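You operate a simulated robot arm through the tools that you are given. There is no shell and no other tool. Be economical: measure what you need, move in short steps, check, and stop when the job is done.

You are at the controls of a simulated robot arm. One attempt, no reset.

Task
Load the grey tie cassette into the empty feeder and set the ticket's tension.
Fine: shut the feeder door again.

Only the result counts: the job must be done as asked and must still hold three seconds after the hand-in. Knocking over, shifting, dropping, spilling or breaking anything else fails it.

Robot
A 5-joint arm with a two-finger parallel gripper, fixed in place. Base frame: the origin is at the foot of the arm, x ahead of it, y to its left, z up. Lengths are in m, angles in degrees, forces in N, time in s.
It reaches about 1.134 m from its shoulder. Its first joint turns from -149.0 to 149.0 degrees. Payload 1.57 kg.
Tool frame: the origin (TCP) lies between the finger pads and is the grasp point; the fingertips stand 0.03 m ahead of it; z points along the fingers, y is the line along which they close. Largest opening 0.11 m; finger width 0.024, thickness 0.012; the body of the gripper, 0.048 by 0.112 m, starts 0.078 m behind the TCP.
Orientation is that of the tool frame in the base frame, as a unit quaternion [w, x, y, z]. With the fingers straight down and closing along the base's y, the tool's x points along the base's -x, its y along +y and its z along -z.

Tools
- The arm moves only by the tool step_arm. Its argument "targets" is one flat list of numbers, 6 for each row, row after row: the shift along the tool's x, y, z in units of 20 mm (1.0 is 20 mm), then the turn, a rotation vector about the tool's x, y, z in units of 4 degrees (1.0 is 4 degrees). In form: [dx, dy, dz, ax, ay, az, dx, dy, dz, ax, ay, az, ...]. A call has 1 to 8 rows; each row shifts and turns the commanded pose from where the row before left it, along the tool's axes as they then stand. "gripper" is the closure, from 0 (fully open) to 1 (shut), set as the call begins (left out, the last holds). A call with a number of a shift or a turn outside -1 to 1 is refused whole. Each row takes 0.2 s and may step no farther than 0.05 m and 8.6 degrees from the row before; otherwise, or with a gripper value out of range, the whole call is refused. A pose out of reach is approached as far as the arm can. The call stops where the force on the tool passes 40 N (or 10 N more than at its start, if that is more) or the arm is blocked; 0.2 s more then pass. The fingers move at their own pace (about 0.072 m/s each) and stop on an object; they squeeze with about 32 N. The grip force told is the motor's: it shows also when the fingers shut on nothing. Time passes only in rows, and 0.2 s behind the last, so rows that do not move let the fingers close. It gives the time, the measured TCP pose, the force on the tool (base axes), the opening and the grip force at its end, in the units of the frame above (readings bear some noise), with the torque about the TCP (base axes, N m) and any sound that the robot's microphone picked up, and new pictures: "show" is both (left out), scene, wrist or none.
- Cameras (640 x 400 px; columns grow to the right, rows downward): "scene" is fixed at [0.2183, 0.6509, 1.2403]; the picture's right is [-0.77, -0.64, 0.00], its down [-0.05, 0.06, -1.00] and it looks along [0.64, -0.76, -0.08] (base axes); focal length 214 px, centre (320, 200). "wrist" rides on the gripper at [0.07, 0.016, -0.141] in the tool frame; the picture's right is [-0.23, 0.97, 0.00], its down [-0.86, -0.20, -0.48] and it looks along [-0.47, -0.11, 0.88] (tool axes); focal length 222 px, centre (320, 200). There is no depth. A picture from a camera that has moved, and an enlarged one, comes with that camera's place and axes in the base frame and with its lens.
- move_column(by): slides the trunk up (or, below 0, down) by that many m; the arm rides with it, the base frame stays. It gives what a move gives, with no picture.
- enlarge(camera, box): a new picture of the part [left, top, right, bottom] of that camera's present view, enlarged. It takes no simulated time.
- sign_off(): hands the job in; it is judged then, once.

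Go step by step. Nothing tells you positions but the pictures and the camera data: compare them with the known pose of the tool, close in by small moves and look again before you grip or let go. The budget is 120 turns and 200 pictures, counting those below and the enlarged ones. Unless the task says otherwise, let go and move clear before handing in, and close with one line.

The tools are called after "Emit:" as name(argument=value, ...) on one line, values as JSON. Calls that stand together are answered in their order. step_arm: Moves the arm, as the interface text tells. Its arguments: {"type":"object","properties":{"targets":{"type":"array","items":{"type":"number"}},"gripper":{"type":"number"},"show":{"type":"string","enum":["both","scene","wrist","none"]}},"required":["targets"]} The other tools are called the same way: move_column (by) slides the trunk up or down; enlarge (camera, box) takes an enlarged picture of a part of a camera's view; sign_off () hands the job in.

At the start:

```text
clock: 0.0
tcp_pos: [0.4265, 0.4059, 1.1058]
tool_rot: [0.0, 0.0, 1.0, 0.0]
wrist_force: [-0.2, -0.1, 0.0]
moment: [0.02, 0.0, 0.0]
finger_gap: 0.1099
gripper_force: 0.0
trunk travel left (down, up): [-0.838, 0.132]
```

scene: 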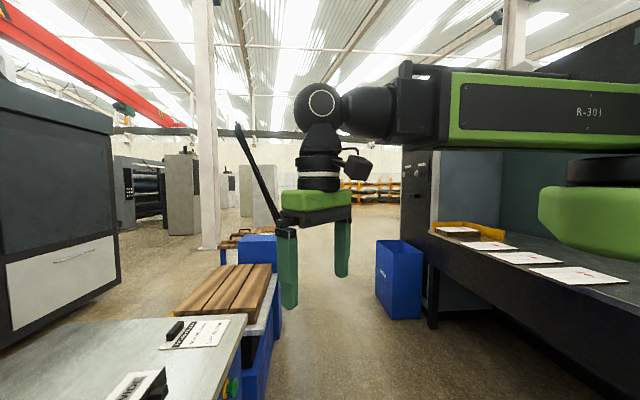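
wrist: 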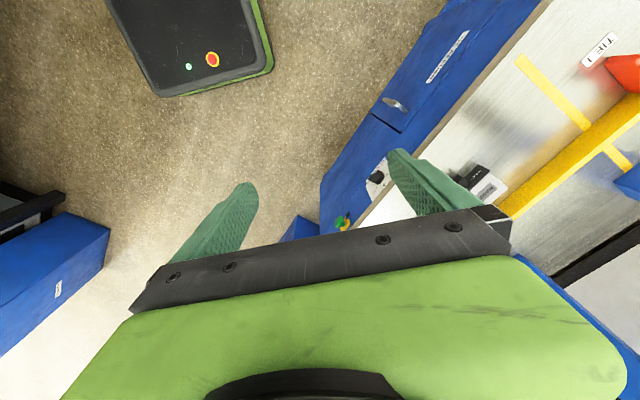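

I see a blue machine with a white top below and left of the gripper, with labels and cassettes on it. I'll enlarge both views to read details.

Emit:
enlarge(camera="scene", box=[80, 220, 300, 400])

Emit:
enlarge(camera="wrist", box=[320, 0, 640, 260])

```text
2.22 times, centred on (190, 310) of scene
camera zoom: at [0.2183, 0.6509, 1.2403], right [-0.77, -0.64, 0.0], down [-0.05, 0.06, -1.0], along [0.64, -0.76, -0.08], focal length 477 px, centre (609, -44)
```

zoom: 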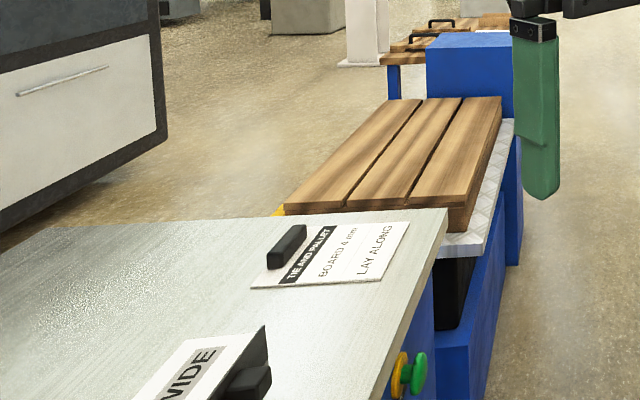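

```text
1.54 times, centred on (480, 130) of wrist
camera zoom: at [0.3573, 0.4219, 1.245], right [0.23, 0.97, 0.0], down [0.86, -0.2, 0.48], along [0.47, -0.11, -0.88], focal length 342 px, centre (74, 308)
```

zoom: 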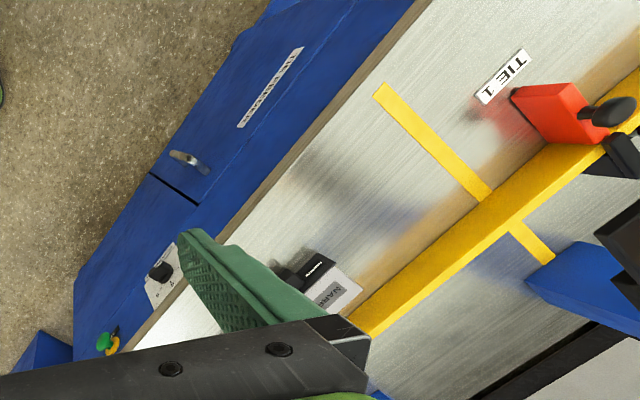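

The ticket and a knob are on a machine lying diagonally (front edge about 0.75 m out, azimuth about 41°). I'll spin the tool so the wrist camera faces it.

Emit:
step_arm(targets=[0, 0, -0.5, 0, 0, -1, 0, 0, -0.5, 0, 0, -1, 0, 0, -0.5, 0, 0, -1, 0, 0, -0.5, 0, 0, -1, 0, 0, -0.5, 0, 0, -1, 0, 0, -0.5, 0, 0, -1, 0, 0, -0.5, 0, 0, -1, 0, 0, -0.5, 0, 0, -1], gripper=1, show="none")

Emit:
step_arm(targets=[1, 0, 0, 0, 0, -1, 1, 0, 0, 0, 0, -1, 1, 0, 0, 0, 0, -0.5, 1, 0, 0, 0, 0, 0], show="both")

```text
clock: 1.8
tcp_pos: [0.4263, 0.4066, 1.1043]
tool_rot: [0.001, -0.277, 0.961, 0.0]
wrist_force: [-0.4, 0.0, 0.5]
moment: [0.07, 0.0, -0.02]
finger_gap: 0.0001
gripper_force: 21.5
out of reach, approached as far as the arm can: row 1, 2, 3, 4, 5, 6, 7, 8
trunk travel left (down, up): [-0.838, 0.132]
```

```text
clock: 2.8
tcp_pos: [0.3968, 0.3914, 1.1048]
tool_rot: [-0.001, -0.358, 0.934, 0.0]
wrist_force: [-0.2, -0.6, -1.1]
moment: [0.01, -0.01, -0.01]
finger_gap: 0.0
gripper_force: 21.2
out of reach, approached as far as the arm can: row 2, 3, 4
trunk travel left (down, up): [-0.838, 0.132]
camera wrist: at [0.3347, 0.3567, 1.2451], right [-0.48, 0.88, 0.0], down [0.77, 0.43, 0.48], along [0.42, 0.23, -0.88], focal length 222 px, centre (320, 200)
```

scene: 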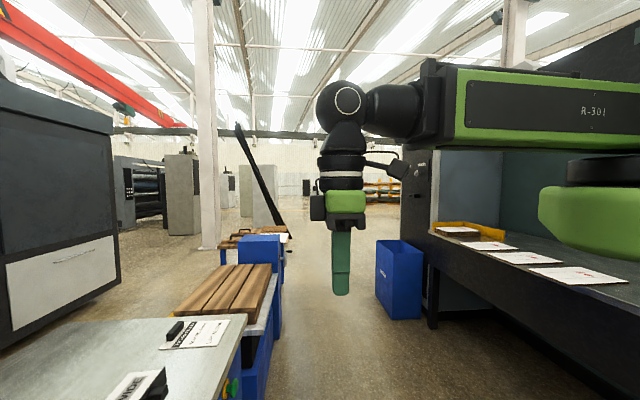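
wrist: 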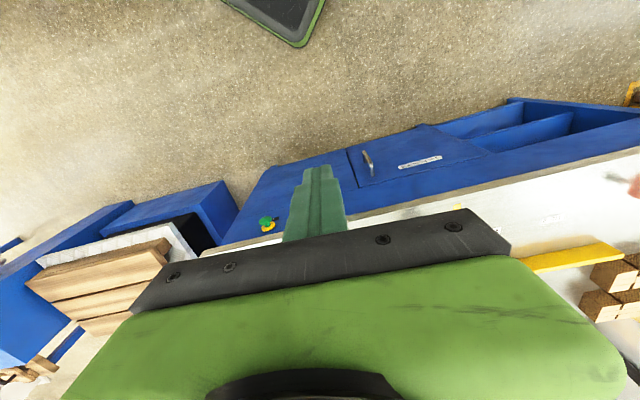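

The feeder door with handle and label is on the front panel, with a bin to its left. I'll swing left for a better view of the rest.

Emit:
step_arm(targets=[0, 1, 0, 0, 0, -0.5, 0, 1, 0, 0, 0, -0.5, 0, 1, 0, 0, 0, -0.5, 0, 1, 0, 0, 0, -0.5, 0, 1, 0, 0, 0, -0.5, 0, 1, 0, 0, 0, -0.5, 0, 1, 0, 0, 0, -0.5, 0, 1, 0, 0, 0, -0.5], show="wrist")

Emit:
step_arm(targets=[0, 1, 0, 0, 0, -0.5, 0, 1, 0, 0, 0, -0.5, 0, 1, 0, 0, 0, -0.5, 0, 1, 0, 0, 0, -0.5, 0, 1, 0, 0, 0, -0.5, 0, 1, 0, 0, 0, -0.5, 0, 1, 0, 0, 0, -0.5, 0, 1, 0, 0, 0, -0.5], show="wrist")

```text
clock: 4.6
tcp_pos: [0.2745, 0.4968, 1.1055]
tool_rot: [0.0, -0.485, 0.875, 0.0]
wrist_force: [-0.3, 0.2, 0.1]
moment: [0.02, -0.02, -0.03]
finger_gap: 0.0
gripper_force: 21.4
trunk travel left (down, up): [-0.838, 0.132]
camera wrist: at [0.2238, 0.4458, 1.2449], right [-0.71, 0.71, 0.0], down [0.62, 0.62, 0.48], along [0.34, 0.34, -0.88], focal length 222 px, centre (320, 200)
```

wrist: 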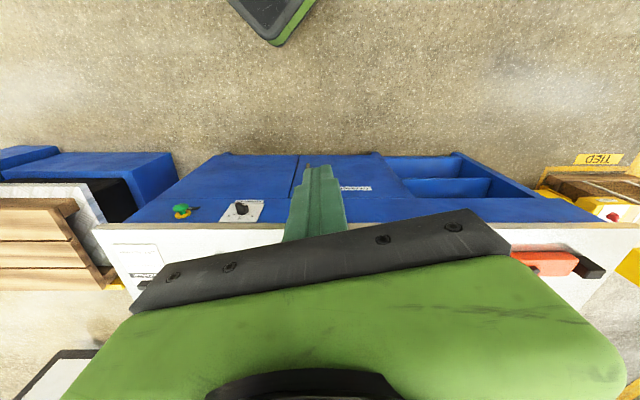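

```text
clock: 6.4
tcp_pos: [0.131, 0.5653, 1.1049]
tool_rot: [-0.001, -0.601, 0.799, 0.0]
wrist_force: [0.1, 0.4, 0.2]
moment: [-0.02, -0.01, -0.03]
finger_gap: 0.0005
gripper_force: 21.6
trunk travel left (down, up): [-0.838, 0.132]
camera wrist: at [0.0954, 0.5017, 1.2449], right [-0.87, 0.49, 0.0], down [0.43, 0.77, 0.48], along [0.23, 0.42, -0.88], focal length 222 px, centre (320, 200)
```

wrist: 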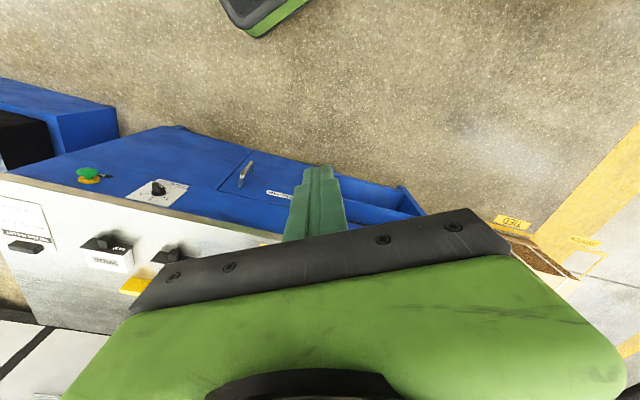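

The machine is square to azimuth 45°, its top at about z 0.73 and its edge about 0.83 m out. The dial knob is on the front and several tagged items are on top. I'll extend over the table for an overview.

Emit:
step_arm(targets=[-1, -1, 0, 0, 0, 0.5, -1, -1, 0, 0, 0, 0.5, -1, -1, 0, 0, 0, 0.5, -1, -1, 0, 0, 0, 0.5, -1, -1, 0, 0, 0, 0.5, -1, -1, 0, 0, 0, 0.5, -1, -1, 0, 0, 0, 0.5, -1, -1, 0, 0, 0, 0.4], show="wrist")

Emit:
step_arm(targets=[-1, 0, 0, 0, 0, 0, -1, 0, 0, 0, 0, 0, -1, 0, 0, 0, 0, 0, -1, 0, 0, 0, 0, 0, -1, 0, 0, 0, 0, 0, -1, 0, 0, 0, 0, 0], show="both")

```text
clock: 8.2
tcp_pos: [0.3405, 0.6481, 1.1048]
tool_rot: [0.0, -0.487, 0.873, 0.0]
wrist_force: [-0.8, -0.8, 0.4]
moment: [0.01, 0.01, 0.0]
finger_gap: 0.0001
gripper_force: 21.5
trunk travel left (down, up): [-0.838, 0.132]
camera wrist: at [0.2912, 0.5965, 1.2448], right [-0.71, 0.7, 0.0], down [0.62, 0.62, 0.48], along [0.34, 0.34, -0.88], focal length 222 px, centre (320, 200)
```

wrist: 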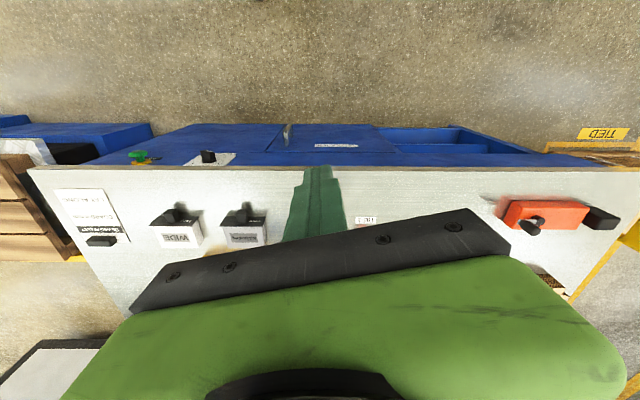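

```text
clock: 9.6
tcp_pos: [0.4026, 0.7516, 1.1044]
tool_rot: [-0.001, -0.488, 0.873, 0.0]
wrist_force: [0.1, 0.7, 0.2]
moment: [-0.02, 0.02, 0.0]
finger_gap: 0.0
gripper_force: 21.2
trunk travel left (down, up): [-0.838, 0.132]
camera wrist: at [0.3527, 0.7, 1.2448], right [-0.71, 0.7, 0.0], down [0.62, 0.62, 0.48], along [0.34, 0.34, -0.88], focal length 222 px, centre (320, 200)
```

scene: 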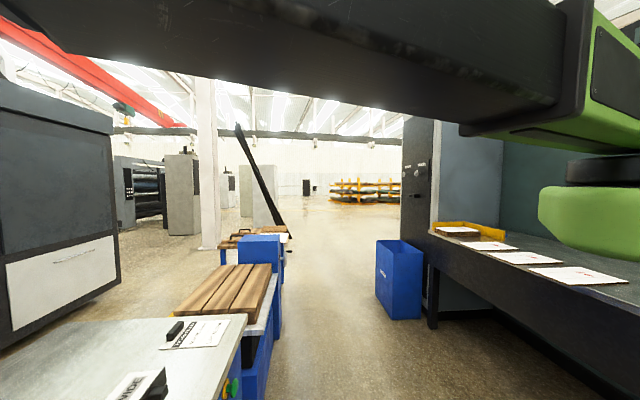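
wrist: 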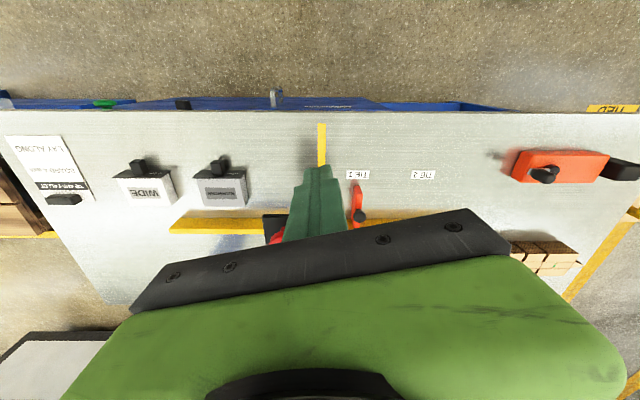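

Ticket is at left, two small boxes beside it (WIDE, and a grey one). Zooming in.

Emit:
enlarge(camera="wrist", box=[0, 120, 110, 215])

Emit:
enlarge(camera="wrist", box=[100, 80, 300, 250])

Emit:
enlarge(camera="wrist", box=[330, 80, 640, 280])

```text
4.21 times, centred on (55, 168) of wrist
camera zoom: at [0.3527, 0.7, 1.2448], right [-0.71, 0.7, 0.0], down [0.62, 0.62, 0.48], along [0.34, 0.34, -0.88], focal length 935 px, centre (1436, 337)
```

zoom: 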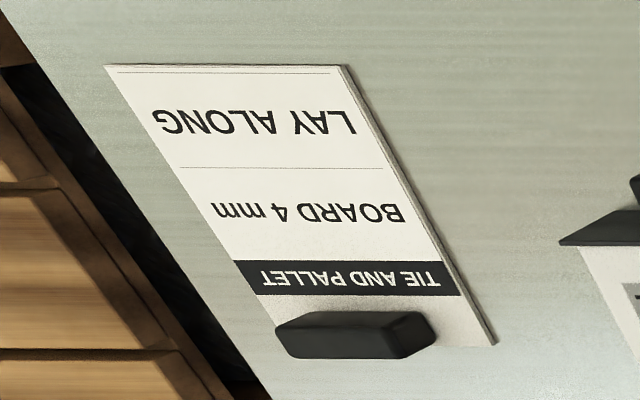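

```text
2.35 times, centred on (200, 165) of wrist
camera zoom: at [0.3527, 0.7, 1.2448], right [-0.71, 0.7, 0.0], down [0.62, 0.62, 0.48], along [0.34, 0.34, -0.88], focal length 523 px, centre (602, 282)
```

zoom: 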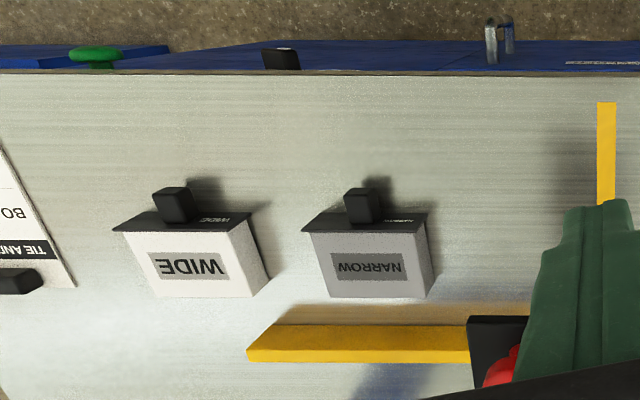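

```text
2.00 times, centred on (485, 180) of wrist
camera zoom: at [0.3527, 0.7, 1.2448], right [-0.71, 0.7, 0.0], down [0.62, 0.62, 0.48], along [0.34, 0.34, -0.88], focal length 444 px, centre (-10, 240)
```

zoom: 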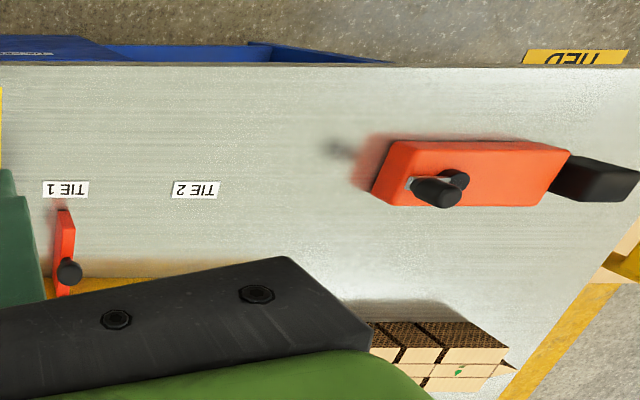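

NARROW is the grey cassette: it lies flat with a black front plate and a tab toward the robot. The dial and feeder door are on the front face, so I'll tilt the tool, back off and lower to view them.

Emit:
step_arm(targets=[0.5, 0, 0, 0, 0, -0.85, 0.5, 0, 0, 0, -1, 0, 0.5, 0, 0, 0, -1, 0, 0.5, 0, 0, 0, -1, 0, 0.5, 0, 0, 0, -1, 0, 0.5, 0, 0, 0, -1, 0, 0.5, 0, -0.3, 0, -1, 0, 0.5, 0, -0.3, 0, -1, 0], show="none")

Emit:
step_arm(targets=[0.5, 0, -0.5, 0, -1, 0, 0.5, 0, -0.5, 0, -1, 0, 0.5, 0, -0.5, 0, -1, 0, 0.5, 0, -0.5, 0, -1, 0, 0.5, 0, -0.7, 0, 0, 0, 0.7, 0, -0.7, 0, 0, 0, 0.7, 0, -0.7, 0, 0, 0, 0.7, 0, -0.7, 0, 0, 0], show="wrist")

```text
clock: 11.4
tcp_pos: [0.3636, 0.6783, 1.1318]
tool_rot: [0.207, -0.498, 0.833, 0.124]
wrist_force: [0.8, -0.7, 0.7]
moment: [0.05, 0.02, 0.0]
finger_gap: 0.0
gripper_force: 21.1
out of reach, approached as far as the arm can: row 3, 4, 5, 6, 7, 8
trunk travel left (down, up): [-0.838, 0.132]
```

```text
clock: 13.2
tcp_pos: [0.3357, 0.6271, 1.171]
tool_rot: [0.321, -0.476, 0.796, 0.191]
wrist_force: [-0.3, -0.3, 0.1]
moment: [0.0, 0.02, -0.02]
finger_gap: 0.0001
gripper_force: 21.4
out of reach, approached as far as the arm can: row 1, 2, 3, 4, 5, 6, 7, 8
trunk travel left (down, up): [-0.838, 0.132]
camera wrist: at [0.2507, 0.5029, 1.2236], right [-0.78, 0.6, 0.16], down [0.31, 0.16, 0.94], along [0.54, 0.78, -0.31], focal length 222 px, centre (320, 200)
```

wrist: 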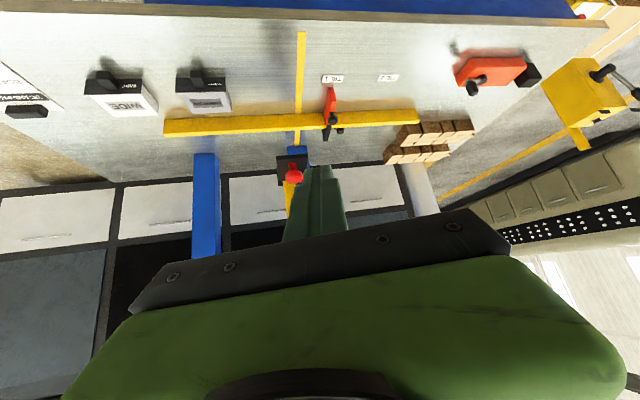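

Lowering the trunk to view the front face.

Emit:
move_column(by=-0.3)

Emit:
step_arm(targets=[0.7, 0, -0.7, 0, 0, 0], show="wrist")

```text
clock: 16.2
tcp_pos: [0.3351, 0.6276, 0.8719]
tool_rot: [0.321, -0.477, 0.795, 0.192]
wrist_force: [-1.0, 0.7, 0.6]
moment: [-0.01, 0.01, 0.02]
finger_gap: 0.0002
gripper_force: 21.5
trunk travel left (down, up): [-0.538, 0.432]
```

```text
clock: 16.6
tcp_pos: [0.3352, 0.6272, 0.8707]
tool_rot: [0.321, -0.476, 0.796, 0.192]
wrist_force: [0.2, -0.1, -0.4]
moment: [-0.01, 0.0, -0.01]
finger_gap: 0.0
gripper_force: 21.1
out of reach, approached as far as the arm can: row 1
trunk travel left (down, up): [-0.538, 0.432]
camera wrist: at [0.2508, 0.5029, 0.9236], right [-0.78, 0.6, 0.16], down [0.31, 0.16, 0.94], along [0.54, 0.78, -0.31], focal length 222 px, centre (320, 200)
```

wrist: 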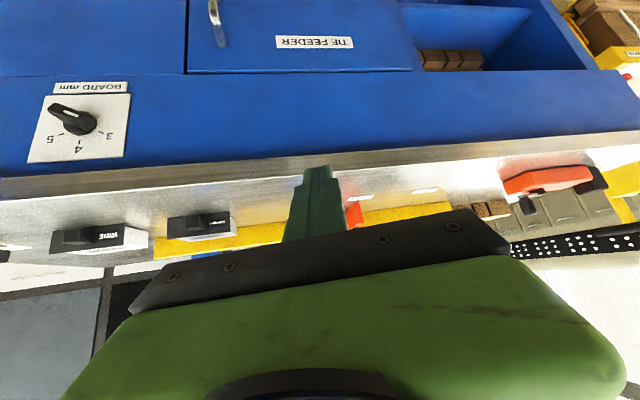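

The dial "BOARD mm" (3/4/5) and the "TIE FEEDER" door are visible. Zooming.

Emit:
enlarge(camera="wrist", box=[20, 70, 150, 170])

Emit:
enlarge(camera="wrist", box=[170, 0, 570, 170])

Emit:
enlarge(camera="wrist", box=[20, 180, 300, 290])

```text
4.00 times, centred on (85, 120) of wrist
camera zoom: at [0.2508, 0.5029, 0.9236], right [-0.78, 0.6, 0.16], down [0.31, 0.16, 0.94], along [0.54, 0.78, -0.31], focal length 888 px, centre (1260, 520)
```

zoom: 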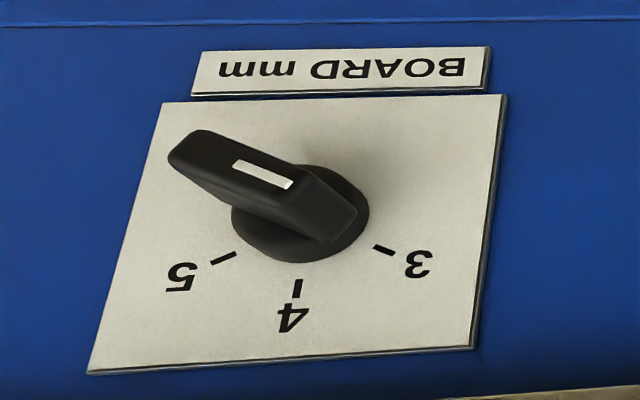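

```text
1.60 times, centred on (370, 85) of wrist
camera zoom: at [0.2508, 0.5029, 0.9236], right [-0.78, 0.6, 0.16], down [0.31, 0.16, 0.94], along [0.54, 0.78, -0.31], focal length 355 px, centre (240, 384)
```

zoom: 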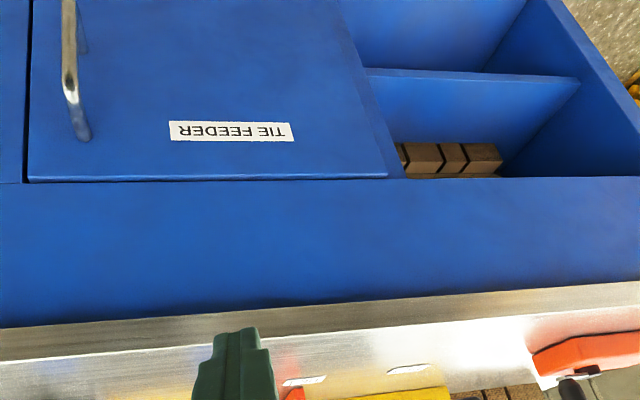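

```text
2.29 times, centred on (160, 235) of wrist
camera zoom: at [0.2508, 0.5029, 0.9236], right [-0.78, 0.6, 0.16], down [0.31, 0.16, 0.94], along [0.54, 0.78, -0.31], focal length 508 px, centre (686, 120)
```

zoom: 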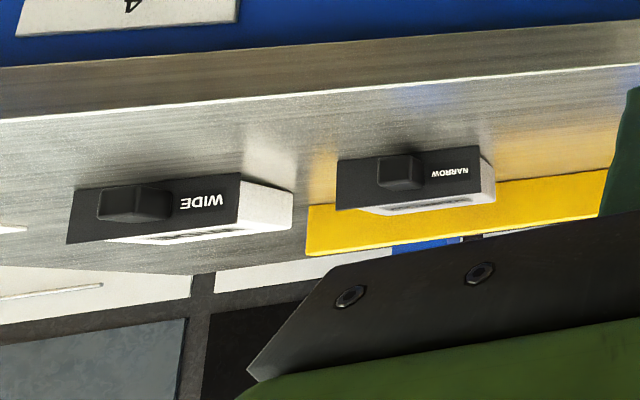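

Everything is read: table top z≈0.80, front face r≈0.79 along azimuth 45°. The ticket says 4 mm, and the dial pointer sits about 120° clockwise from 4. I'll swing to the dial's azimuth (about 41°) first.

Emit:
step_arm(targets=[0, -1, 0, 0.28, 0, 0.29, 0, -1, 0, 0.28, 0, 0.29, 0, -1, 0, 0.28, 0, 0.29, 0, -1, 0, 0.28, 0, 0.29, 0, -1, 0, 0.28, 0, 0.29, 0, -1, 0, 0.28, 0, 0.29, 0, -1, 0, 0.28, 0, 0.29, 0, -1, 0, 0.28, 0, 0.29], show="none")

Emit:
step_arm(targets=[0, -1, 0, 0.28, 0, 0.29, 0, -1, 0, 0.28, 0, 0.29, 0, -1, 0, 0.28, 0, 0.29, 0, -1, 0, 0.28, 0, 0.29, 0, -1, 0, 0.28, 0, 0.29], show="wrist")

```text
clock: 18.4
tcp_pos: [0.4715, 0.5443, 0.8708]
tool_rot: [0.34, -0.384, 0.844, 0.155]
wrist_force: [0.0, 0.1, 0.0]
moment: [0.01, 0.0, 0.03]
finger_gap: 0.0
gripper_force: 21.6
out of reach, approached as far as the arm can: row 4, 8
trunk travel left (down, up): [-0.538, 0.432]
```

```text
clock: 19.6
tcp_pos: [0.5466, 0.4763, 0.8728]
tool_rot: [0.35, -0.324, 0.87, 0.129]
wrist_force: [-0.5, -0.1, 0.4]
moment: [0.03, 0.0, 0.02]
finger_gap: 0.0
gripper_force: 21.9
out of reach, approached as far as the arm can: row 4
trunk travel left (down, up): [-0.538, 0.432]
camera wrist: at [0.4239, 0.3912, 0.9236], right [-0.51, 0.84, 0.16], down [0.35, 0.04, 0.94], along [0.79, 0.53, -0.31], focal length 222 px, centre (320, 200)
```

wrist: 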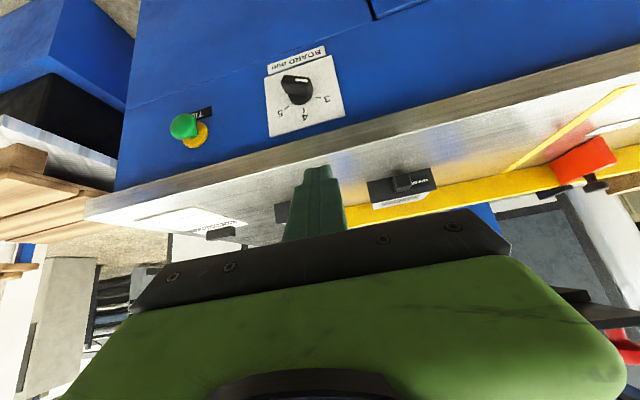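

Now tilting the tool to horizontal and backing off.

Emit:
step_arm(targets=[0, 0, 0, 0, -1, 0, 0, 0, 0, 0, -1, 0, 0, 0, 0, 0, -1, 0, 0, 0, 0, 0, -1, 0, 0, 0, 0, 0, -1, 0, 0, 0, 0, 0, -1, 0, 0, 0, 0, 0, -1, 0, 0, 0, 0, 0, -1, 0], show="none")

Emit:
step_arm(targets=[0, 0, 0, 0, -1, 0, 0, 0, 0, 0, -1, 0, 0, 0, 0, 0, -1, 0, 0, 0, 0, 0, -0.6, 0, 0, 0, -0.5, 0, 0, 0, 0, 0, -0.5, 0, 0, 0, 0, 0, -0.5, 0, 0, 0, 0, 0, -0.5, 0, 0, 0], show="wrist")

```text
clock: 21.4
tcp_pos: [0.5933, 0.5225, 0.9847]
tool_rot: [0.577, -0.275, 0.739, 0.214]
wrist_force: [-0.1, -0.1, -0.4]
moment: [0.02, 0.0, -0.02]
finger_gap: 0.0
gripper_force: 21.2
out of reach, approached as far as the arm can: row 1, 2, 3, 4, 5, 6, 7, 8
trunk travel left (down, up): [-0.538, 0.432]
```

```text
clock: 23.2
tcp_pos: [0.5983, 0.5276, 1.0446]
tool_rot: [0.664, -0.245, 0.662, 0.246]
wrist_force: [-1.0, 0.7, 0.0]
moment: [0.02, 0.0, 0.02]
finger_gap: 0.0
gripper_force: 21.0
out of reach, approached as far as the arm can: row 1, 2, 3, 4, 5, 6, 7, 8
trunk travel left (down, up): [-0.538, 0.432]
camera wrist: at [0.4818, 0.4468, 0.9724], right [-0.64, 0.74, 0.23], down [-0.24, -0.47, 0.85], along [0.73, 0.49, 0.47], focal length 222 px, centre (320, 200)
```

wrist: 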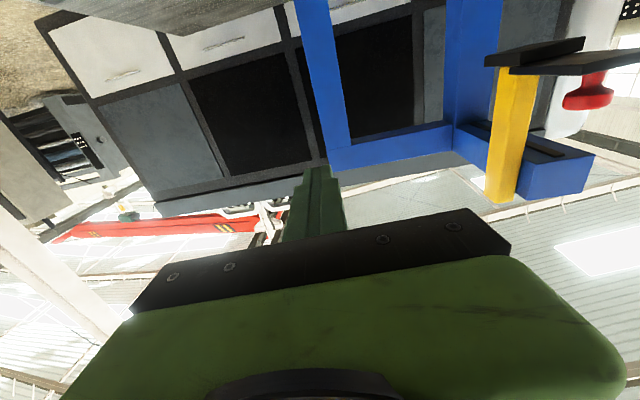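

The fold limit keeps the tool out; moving lower relative to the shoulder should let me retract. Going down and back, staying above the table.

Emit:
step_arm(targets=[0.7, 0, -0.8, 0, 0, 0, 0.7, 0, -0.8, 0, 0, 0, 0.7, 0, -0.8, 0, 0, 0, 0.7, 0, -0.8, 0, 0, 0, 0.7, 0, -0.8, 0, 0, 0, 0.7, 0, -0.8, 0, 0, 0, 0.7, 0, -0.8, 0, 0, 0, 0.7, 0, -0.8, 0, 0, 0], show="none")

```text
clock: 25.0
tcp_pos: [0.5999, 0.5277, 1.0448]
tool_rot: [0.664, -0.247, 0.661, 0.248]
wrist_force: [-0.6, 0.2, -0.3]
moment: [-0.04, 0.01, 0.0]
finger_gap: 0.0
gripper_force: 21.2
out of reach, approached as far as the arm can: row 1, 2, 3, 4, 5, 6, 7, 8
trunk travel left (down, up): [-0.538, 0.432]
```

Emit:
step_arm(targets=[1, 0, 0, 0, 0, 0, 1, 0, 0, 0, 0, 0, 1, 0, 0, 0, 0, 0, 1, 0, 0, 0, 0, 0], show="scene")

```text
clock: 26.0
tcp_pos: [0.5999, 0.5284, 1.0446]
tool_rot: [0.665, -0.245, 0.661, 0.246]
wrist_force: [0.0, -0.4, 0.0]
moment: [0.01, 0.01, 0.0]
finger_gap: 0.0001
gripper_force: 21.0
out of reach, approached as far as the arm can: row 1, 2, 3, 4
trunk travel left (down, up): [-0.538, 0.432]
```

scene: 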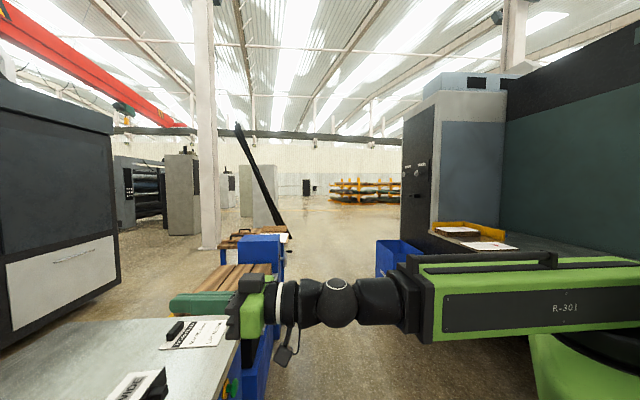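

Emit:
step_arm(targets=[0, 0, 1, 0, 0, 0, 0, 0, 1, 0, 0, 0], show="none")

Emit:
step_arm(targets=[1, 0, 0, 0, 0, 0, 1, 0, 0, 0, 0, 0], show="none")

```text
clock: 26.6
tcp_pos: [0.6285, 0.5532, 1.0438]
tool_rot: [0.664, -0.246, 0.662, 0.246]
wrist_force: [-0.6, 0.3, -0.7]
moment: [-0.03, 0.0, 0.01]
finger_gap: 0.0002
gripper_force: 21.4
trunk travel left (down, up): [-0.538, 0.432]
```

```text
clock: 27.2
tcp_pos: [0.6294, 0.5522, 1.0441]
tool_rot: [0.664, -0.247, 0.661, 0.248]
wrist_force: [-0.5, 0.2, -0.1]
moment: [0.01, 0.02, 0.02]
finger_gap: 0.0001
gripper_force: 21.1
out of reach, approached as far as the arm can: row 1, 2
trunk travel left (down, up): [-0.538, 0.432]
```

Emit:
step_arm(targets=[-1, 0, -0.7, 0, 0, 0, -1, 0, -0.7, 0, 0, 0, -1, 0, -0.7, 0, 0, 0, -1, 0, -0.7, 0, 0, 0, -1, 0, -1, 0, 0, 0, -1, 0, -1, 0, 0, 0, -1, 0, -1, 0, 0, 0, -1, 0, -1, 0, 0, 0], show="scene")

```text
clock: 29.0
tcp_pos: [0.5989, 0.5285, 1.0455]
tool_rot: [0.665, -0.246, 0.66, 0.248]
wrist_force: [-0.6, -0.1, -0.2]
moment: [-0.03, -0.01, -0.02]
finger_gap: 0.0
gripper_force: 21.5
out of reach, approached as far as the arm can: row 1, 2, 3, 4, 5, 6, 7, 8
trunk travel left (down, up): [-0.538, 0.432]
```

scene: 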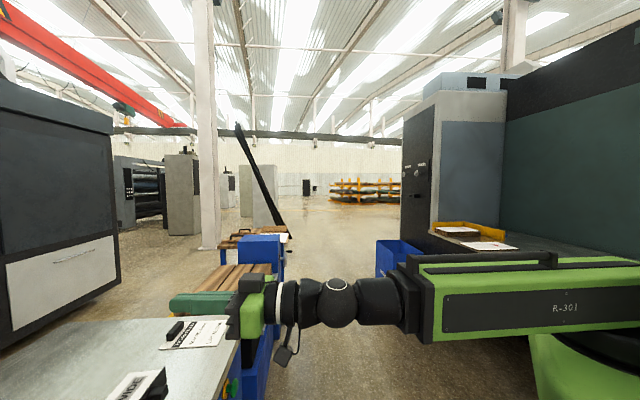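

This is a lift–yaw–boom–pitch–spin arm: height comes from the trunk, and the wrist pivot sits 0.24 m behind the TCP with a minimum radius of about 0.558 m. So I must work the front with a tilted or vertical tool. I'll pitch back to about 45° about the wrist pivot.

Emit:
step_arm(targets=[0.837, 0, -0.03, 0, 1, 0, 0.837, 0, -0.03, 0, 1, 0, 0.837, 0, -0.03, 0, 1, 0, 0.837, 0, -0.03, 0, 1, 0, 0.837, 0, -0.03, 0, 1, 0, 0.837, 0, -0.03, 0, 1, 0, 0.837, 0, -0.03, 0, 1, 0, 0.837, 0, -0.03, 0, 1, 0], show="none")

Emit:
step_arm(targets=[0.837, 0, -0.03, 0, 1, 0, 0.837, 0, -0.03, 0, 1, 0, 0.837, 0, -0.03, 0, 1, 0, 0.837, 0, -0.03, 0, 1, 0], show="none")

```text
clock: 30.8
tcp_pos: [0.5746, 0.5046, 0.9177]
tool_rot: [0.457, -0.305, 0.818, 0.17]
wrist_force: [0.2, 0.1, 0.1]
moment: [0.0, 0.01, -0.01]
finger_gap: 0.0001
gripper_force: 21.1
out of reach, approached as far as the arm can: row 1, 3
trunk travel left (down, up): [-0.538, 0.432]
```

```text
clock: 31.8
tcp_pos: [0.5416, 0.478, 0.8681]
tool_rot: [0.339, -0.326, 0.873, 0.127]
wrist_force: [1.0, -0.6, -0.4]
moment: [0.0, 0.01, 0.02]
finger_gap: 0.0
gripper_force: 21.4
trunk travel left (down, up): [-0.538, 0.432]
```

Emit:
move_column(by=-0.07)

Emit:
step_arm(targets=[0, 0, 0, 0, 0, 0], show="wrist")

```text
clock: 32.9
tcp_pos: [0.5418, 0.4774, 0.7964]
tool_rot: [0.339, -0.326, 0.873, 0.127]
wrist_force: [0.1, 0.4, 0.6]
moment: [-0.03, 0.01, -0.01]
finger_gap: 0.0
gripper_force: 21.4
trunk travel left (down, up): [-0.468, 0.502]
```

```text
clock: 33.3
tcp_pos: [0.5415, 0.4784, 0.7971]
tool_rot: [0.339, -0.326, 0.873, 0.127]
wrist_force: [0.1, 0.0, 0.0]
moment: [0.01, 0.02, 0.0]
finger_gap: 0.0
gripper_force: 21.7
trunk travel left (down, up): [-0.468, 0.502]
camera wrist: at [0.42, 0.393, 0.8533], right [-0.51, 0.85, 0.15], down [0.36, 0.05, 0.93], along [0.78, 0.53, -0.33], focal length 222 px, centre (320, 200)
```

wrist: 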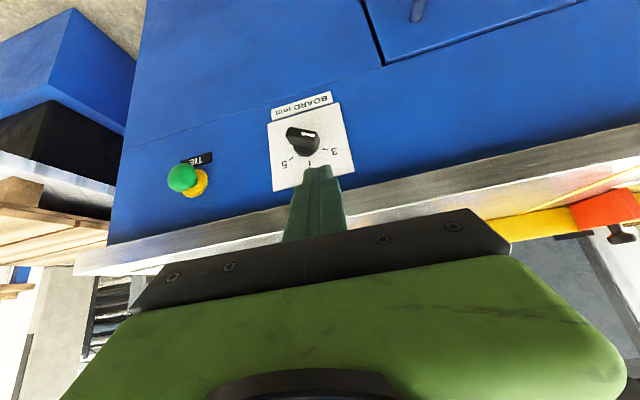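

Emit:
enlarge(camera="wrist", box=[250, 80, 380, 205])

```text
3.20 times, centred on (315, 142) of wrist
camera zoom: at [0.42, 0.393, 0.8533], right [-0.51, 0.85, 0.15], down [0.36, 0.05, 0.93], along [0.78, 0.53, -0.33], focal length 711 px, centre (336, 384)
```

zoom: 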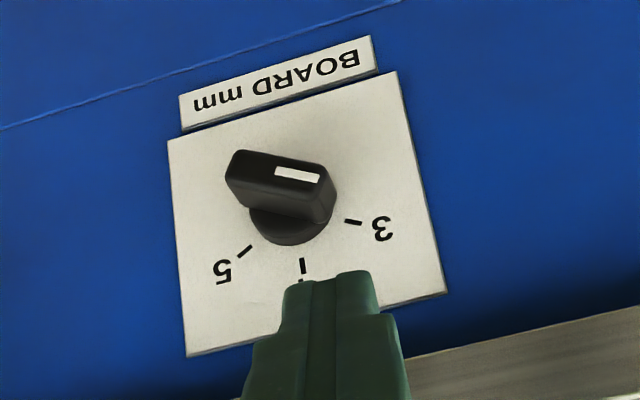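

Re-reading the knob: the white stripe end points at 3, so I need 60° clockwise to 4. Closing the jaws (which close sideways) on the bar from in front should square it to vertical, which is 4. Setting tilt to about 52°, the knob's azimuth, and jaws half open.

Emit:
step_arm(targets=[0, -0.76, 0, 0.21, 0, 0.2, -0.837, 0, -0.03, 0, -1, 0, -0.837, 0, -0.03, 0, -1, 0, -0.335, 0, -0.01, 0, -0.4, 0], gripper=0.45, show="none")

Emit:
move_column(by=-0.08)

Emit:
step_arm(targets=[0, 0, 0, 0, 0, 0], show="wrist")

```text
clock: 34.3
tcp_pos: [0.5726, 0.4837, 0.8272]
tool_rot: [0.413, -0.306, 0.845, 0.148]
wrist_force: [-0.4, 0.1, -0.2]
moment: [0.03, -0.01, -0.01]
finger_gap: 0.0605
gripper_force: 0.0
trunk travel left (down, up): [-0.468, 0.502]
```

```text
clock: 35.5
tcp_pos: [0.5724, 0.4827, 0.7463]
tool_rot: [0.413, -0.306, 0.845, 0.149]
wrist_force: [-0.3, -0.9, 0.1]
moment: [-0.02, 0.0, 0.02]
finger_gap: 0.0607
gripper_force: 0.0
trunk travel left (down, up): [-0.388, 0.582]
```

```text
clock: 35.9
tcp_pos: [0.5734, 0.4837, 0.7457]
tool_rot: [0.413, -0.305, 0.845, 0.148]
wrist_force: [0.2, 0.4, 0.1]
moment: [-0.01, 0.0, 0.03]
finger_gap: 0.0605
gripper_force: 0.1
trunk travel left (down, up): [-0.388, 0.582]
camera wrist: at [0.4437, 0.3967, 0.7772], right [-0.51, 0.84, 0.18], down [0.24, -0.06, 0.97], along [0.82, 0.54, -0.17], focal length 222 px, centre (320, 200)
```

wrist: 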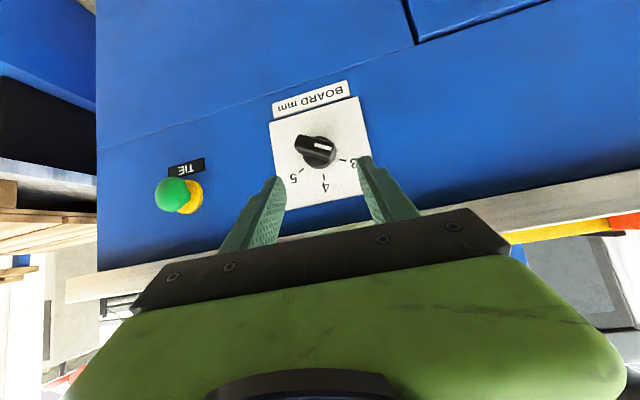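

Jaws are centred on the knob at about z 0.69. Lowering to it and extending slightly.

Emit:
move_column(by=-0.045)

Emit:
step_arm(targets=[-0.37, 0, 0.47, 0, 0, 0], show="wrist")

```text
clock: 36.7
tcp_pos: [0.5727, 0.4831, 0.7021]
tool_rot: [0.413, -0.306, 0.845, 0.148]
wrist_force: [0.2, -0.9, -0.1]
moment: [0.04, 0.02, 0.02]
finger_gap: 0.0604
gripper_force: 0.1
trunk travel left (down, up): [-0.343, 0.627]
```

```text
clock: 37.1
tcp_pos: [0.5819, 0.4912, 0.702]
tool_rot: [0.413, -0.305, 0.845, 0.148]
wrist_force: [-0.6, -0.6, 0.5]
moment: [0.01, 0.0, 0.0]
finger_gap: 0.0606
gripper_force: 0.0
trunk travel left (down, up): [-0.343, 0.627]
camera wrist: at [0.4523, 0.4044, 0.7323], right [-0.51, 0.84, 0.18], down [0.24, -0.06, 0.97], along [0.82, 0.54, -0.17], focal length 222 px, centre (320, 200)
```

wrist: 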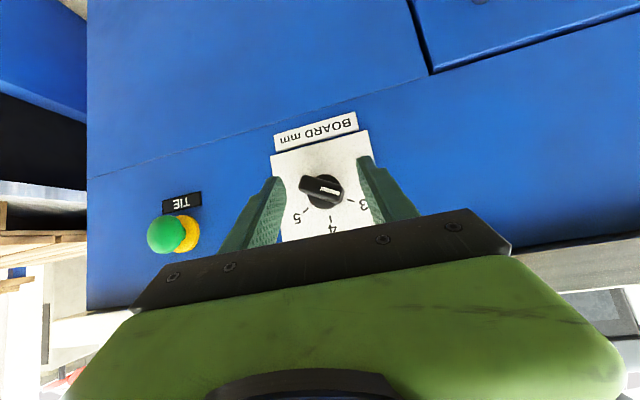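

Emit:
enlarge(camera="wrist", box=[240, 110, 420, 250])

```text
2.86 times, centred on (330, 180) of wrist
camera zoom: at [0.4523, 0.4044, 0.7323], right [-0.51, 0.84, 0.18], down [0.24, -0.06, 0.97], along [0.82, 0.54, -0.17], focal length 635 px, centre (291, 257)
```

zoom: 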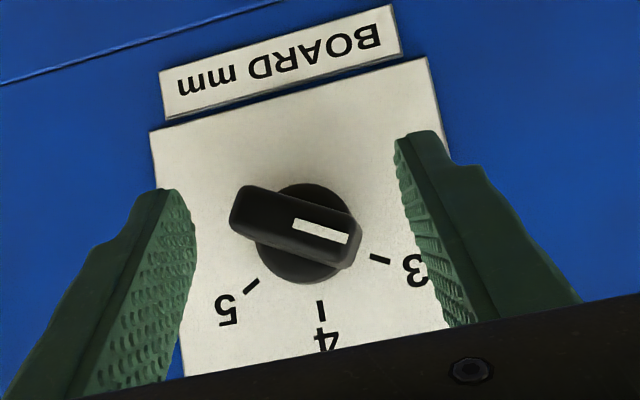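

Alignment is good; closing on the bar to square it.

Emit:
step_arm(targets=[0, 0, 0, 0, 0, 0, 0, 0, 0, 0, 0, 0, 0, 0, 0, 0, 0, 0, 0, 0, 0, 0, 0, 0], gripper=1, show="wrist")

Emit:
enlarge(camera="wrist", box=[240, 110, 420, 250])

```text
clock: 37.9
tcp_pos: [0.5745, 0.5, 0.7027]
tool_rot: [0.412, -0.308, 0.843, 0.156]
wrist_force: [-29.8, 33.7, 5.5]
moment: [0.42, 0.23, 1.21]
finger_gap: 0.0114
gripper_force: 29.5
trunk travel left (down, up): [-0.343, 0.627]
stopped in row 3: the force on the tool passed its limit at 45 N (the readings are from after the stop); the commanded pose is now the measured one
camera wrist: at [0.4461, 0.4112, 0.7329], right [-0.52, 0.83, 0.19], down [0.24, -0.07, 0.97], along [0.82, 0.55, -0.17], focal length 222 px, centre (320, 200)
```

wrist: 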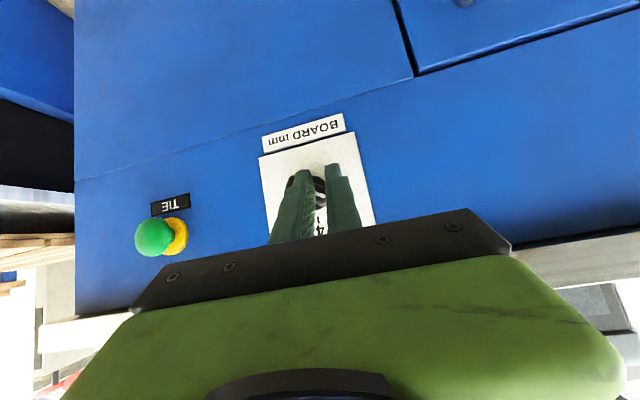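

```text
2.86 times, centred on (330, 180) of wrist
camera zoom: at [0.4461, 0.4112, 0.7329], right [-0.52, 0.83, 0.19], down [0.24, -0.07, 0.97], along [0.82, 0.55, -0.17], focal length 635 px, centre (291, 257)
```

zoom: 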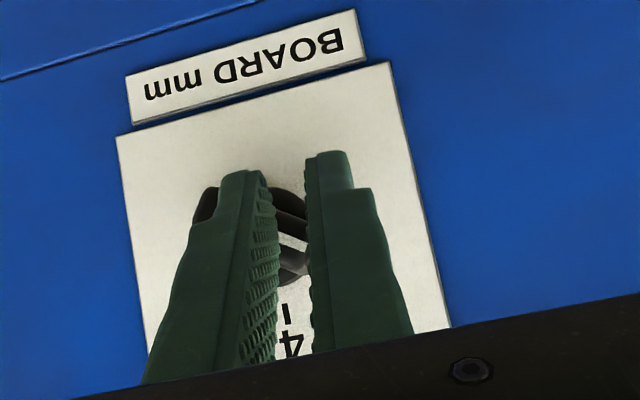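

The tool shifted sideways while squeezing; I'll open and check the knob.

Emit:
step_arm(targets=[0, 0, 0, 0, 0, 0, 0, 0, 0, 0, 0, 0], gripper=0.45, show="none")

Emit:
enlarge(camera="wrist", box=[240, 110, 420, 250])

```text
clock: 38.5
tcp_pos: [0.5795, 0.4941, 0.7017]
tool_rot: [0.413, -0.306, 0.844, 0.151]
wrist_force: [0.4, 0.3, -1.1]
moment: [-0.01, -0.01, 0.0]
finger_gap: 0.0606
gripper_force: 0.2
trunk travel left (down, up): [-0.343, 0.627]
```

```text
2.86 times, centred on (330, 180) of wrist
camera zoom: at [0.4503, 0.4069, 0.7324], right [-0.52, 0.84, 0.18], down [0.24, -0.06, 0.97], along [0.82, 0.55, -0.17], focal length 635 px, centre (291, 257)
```

zoom: 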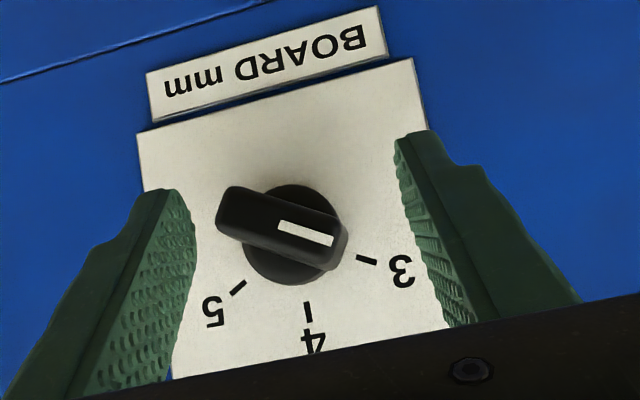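

The knob hardly moved: the tip rode over the low end of the bar. Going 12 mm lower and 7 mm deeper.

Emit:
move_column(by=-0.014)

Emit:
step_arm(targets=[-0.22, -0.09, 0.28, 0, 0, 0], show="none")

Emit:
enlarge(camera="wrist", box=[240, 110, 420, 250])

```text
clock: 39.1
tcp_pos: [0.5776, 0.4948, 0.6877]
tool_rot: [0.412, -0.306, 0.844, 0.152]
wrist_force: [-0.1, 0.3, 1.1]
moment: [-0.03, 0.01, -0.01]
finger_gap: 0.0604
gripper_force: 0.1
trunk travel left (down, up): [-0.329, 0.641]
```

```text
clock: 39.5
tcp_pos: [0.5848, 0.4983, 0.6879]
tool_rot: [0.413, -0.306, 0.844, 0.152]
wrist_force: [-0.3, -0.2, -0.2]
moment: [0.03, 0.01, -0.02]
finger_gap: 0.0603
gripper_force: 0.0
trunk travel left (down, up): [-0.329, 0.641]
```

```text
2.86 times, centred on (330, 180) of wrist
camera zoom: at [0.4566, 0.4106, 0.7184], right [-0.52, 0.83, 0.18], down [0.24, -0.06, 0.97], along [0.82, 0.55, -0.17], focal length 635 px, centre (291, 257)
```

zoom: 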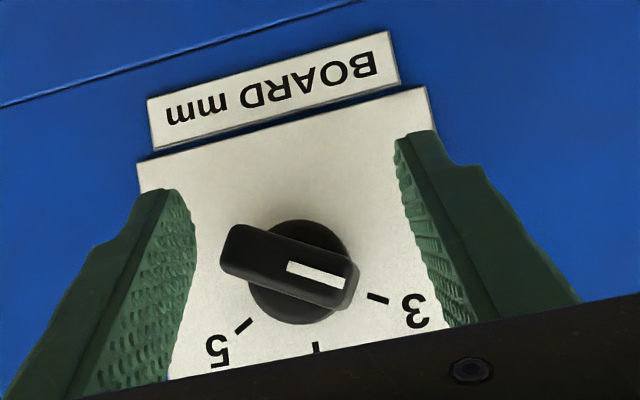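

Emit:
step_arm(targets=[0, 0, 0, 0, 0, 0, 0, 0, 0, 0, 0, 0, 0, 0, 0, 0, 0, 0], gripper=0.8, show="none")

Emit:
enlarge(camera="wrist", box=[240, 110, 420, 250])

```text
clock: 40.3
tcp_pos: [0.5871, 0.4966, 0.687]
tool_rot: [0.412, -0.305, 0.845, 0.153]
wrist_force: [9.7, -27.1, -9.4]
moment: [-0.14, 0.3, -0.82]
finger_gap: 0.0449
gripper_force: 12.6
trunk travel left (down, up): [-0.329, 0.641]
```

```text
2.86 times, centred on (330, 180) of wrist
camera zoom: at [0.4577, 0.409, 0.718], right [-0.52, 0.84, 0.18], down [0.24, -0.06, 0.97], along [0.82, 0.55, -0.17], focal length 635 px, centre (291, 257)
```

zoom: 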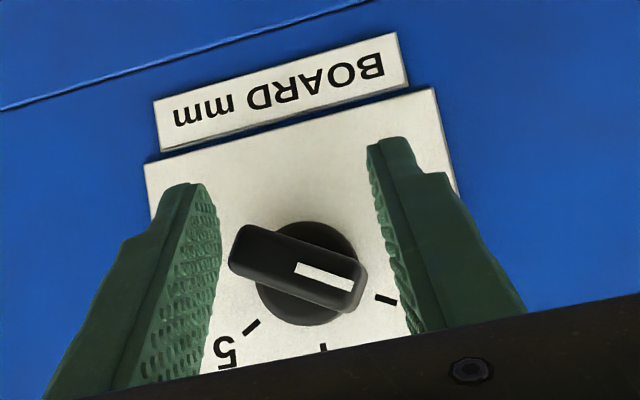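

The left jaw touches first; recentring by about 5 mm before the full squeeze.

Emit:
step_arm(targets=[0, 0, 0, 0, 0, 0], gripper=0.55, show="none")

Emit:
step_arm(targets=[0, -0.3, 0, 0, 0, 0.1, 0, 0, 0, 0, 0, 0], show="none")

Emit:
step_arm(targets=[0, 0, 0, 0, 0, 0, 0, 0, 0, 0, 0, 0, 0, 0, 0, 0, 0, 0], gripper=0.85, show="none")

Emit:
enlarge(camera="wrist", box=[240, 110, 420, 250])

```text
clock: 40.7
tcp_pos: [0.585, 0.4998, 0.6871]
tool_rot: [0.413, -0.306, 0.844, 0.152]
wrist_force: [0.5, -4.4, -4.9]
moment: [0.0, 0.2, -0.13]
finger_gap: 0.0525
gripper_force: 1.2
trunk travel left (down, up): [-0.329, 0.641]
```

```text
clock: 41.3
tcp_pos: [0.5897, 0.4949, 0.6892]
tool_rot: [0.413, -0.303, 0.845, 0.154]
wrist_force: [-0.3, 0.0, 0.3]
moment: [-0.02, -0.01, -0.02]
finger_gap: 0.0496
gripper_force: 0.2
trunk travel left (down, up): [-0.329, 0.641]
```

```text
clock: 42.1
tcp_pos: [0.5901, 0.4917, 0.6889]
tool_rot: [0.411, -0.302, 0.846, 0.152]
wrist_force: [7.2, -18.9, -7.9]
moment: [-0.12, 0.22, -0.64]
finger_gap: 0.0334
gripper_force: 9.9
trunk travel left (down, up): [-0.329, 0.641]
```

```text
2.86 times, centred on (330, 180) of wrist
camera zoom: at [0.461, 0.4048, 0.7182], right [-0.51, 0.84, 0.19], down [0.25, -0.07, 0.97], along [0.82, 0.54, -0.17], focal length 635 px, centre (291, 257)
```

zoom: 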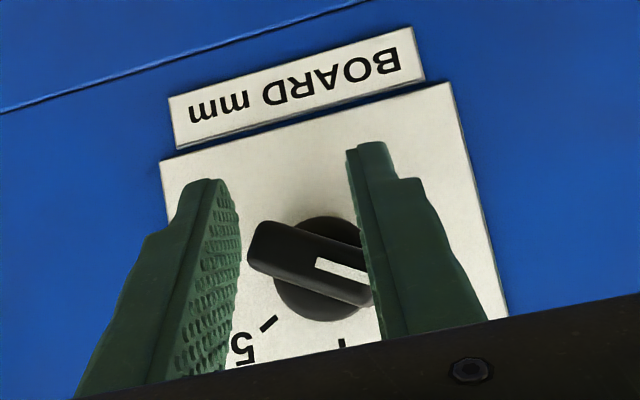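

Emit:
step_arm(targets=[0, 0, 0, 0, 0, 0, 0, 0, 0, 0, 0, 0, 0, 0, 0, 0, 0, 0], gripper=1, show="none")

Emit:
enlarge(camera="wrist", box=[240, 110, 420, 250])

```text
clock: 42.6
tcp_pos: [0.5932, 0.4856, 0.6853]
tool_rot: [0.41, -0.301, 0.849, 0.147]
wrist_force: [5.8, -34.8, -20.2]
moment: [-0.57, 0.6, -0.68]
finger_gap: 0.0149
gripper_force: 30.8
trunk travel left (down, up): [-0.329, 0.641]
stopped in row 2: the force on the tool passed its limit at 45 N (the readings are from after the stop); the commanded pose is now the measured one
```

```text
2.86 times, centred on (330, 180) of wrist
camera zoom: at [0.4637, 0.4, 0.7172], right [-0.51, 0.84, 0.18], down [0.25, -0.06, 0.97], along [0.83, 0.53, -0.18], focal length 635 px, centre (291, 257)
```

zoom: 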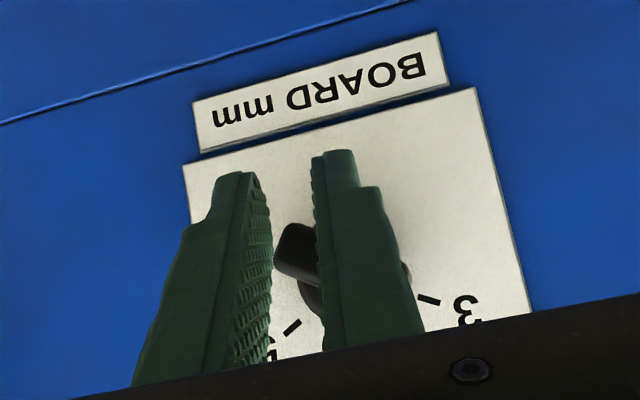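

The jaws slid in front of the bar, so I need more depth. Opening, re-centring, and pushing in until light contact.

Emit:
step_arm(targets=[0, 0, 0, 0, 0, 0, 0, 0, 0, 0, 0, 0], gripper=0.45, show="none")

Emit:
move_column(by=0.008)

Emit:
step_arm(targets=[-0.25, 0.1, 0.3, 0, 0, 0, -0.25, 0, 0.3, 0, 0, 0, -0.13, 0, 0.15, 0, 0, 0, -0.13, 0, 0.15, 0, 0, 0, -0.13, 0, 0.15, 0, 0, 0], show="none")

Emit:
enlarge(camera="wrist", box=[240, 110, 420, 250])

```text
clock: 43.2
tcp_pos: [0.5924, 0.4901, 0.6878]
tool_rot: [0.412, -0.303, 0.846, 0.152]
wrist_force: [0.3, 0.3, 0.5]
moment: [-0.01, 0.02, 0.02]
finger_gap: 0.0603
gripper_force: 0.1
trunk travel left (down, up): [-0.329, 0.641]
```

```text
clock: 43.8
tcp_pos: [0.5908, 0.4903, 0.6952]
tool_rot: [0.413, -0.302, 0.846, 0.15]
wrist_force: [0.3, -0.4, -0.8]
moment: [0.02, 0.01, 0.03]
finger_gap: 0.0606
gripper_force: 0.0
trunk travel left (down, up): [-0.337, 0.633]
```

```text
clock: 44.8
tcp_pos: [0.6049, 0.5043, 0.696]
tool_rot: [0.41, -0.303, 0.847, 0.15]
wrist_force: [-10.2, -8.9, 10.0]
moment: [0.5, 0.16, 0.56]
finger_gap: 0.0602
gripper_force: 0.0
trunk travel left (down, up): [-0.337, 0.633]
stopped in row 5: the force on the tool passed its limit at 47 N (the readings are from after the stop); the commanded pose is now the measured one
```

```text
2.86 times, centred on (330, 180) of wrist
camera zoom: at [0.4753, 0.4175, 0.7275], right [-0.51, 0.84, 0.18], down [0.25, -0.06, 0.97], along [0.82, 0.54, -0.18], focal length 635 px, centre (291, 257)
```

zoom: 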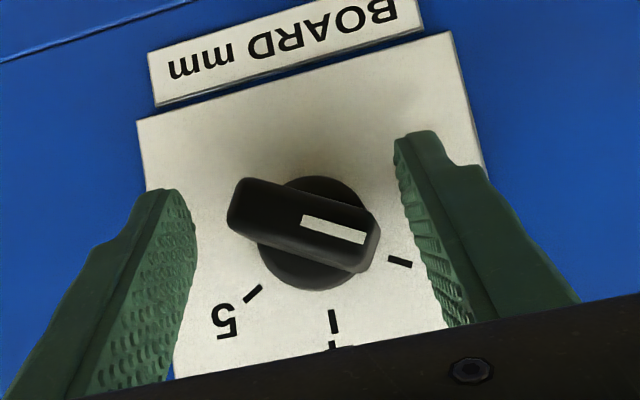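

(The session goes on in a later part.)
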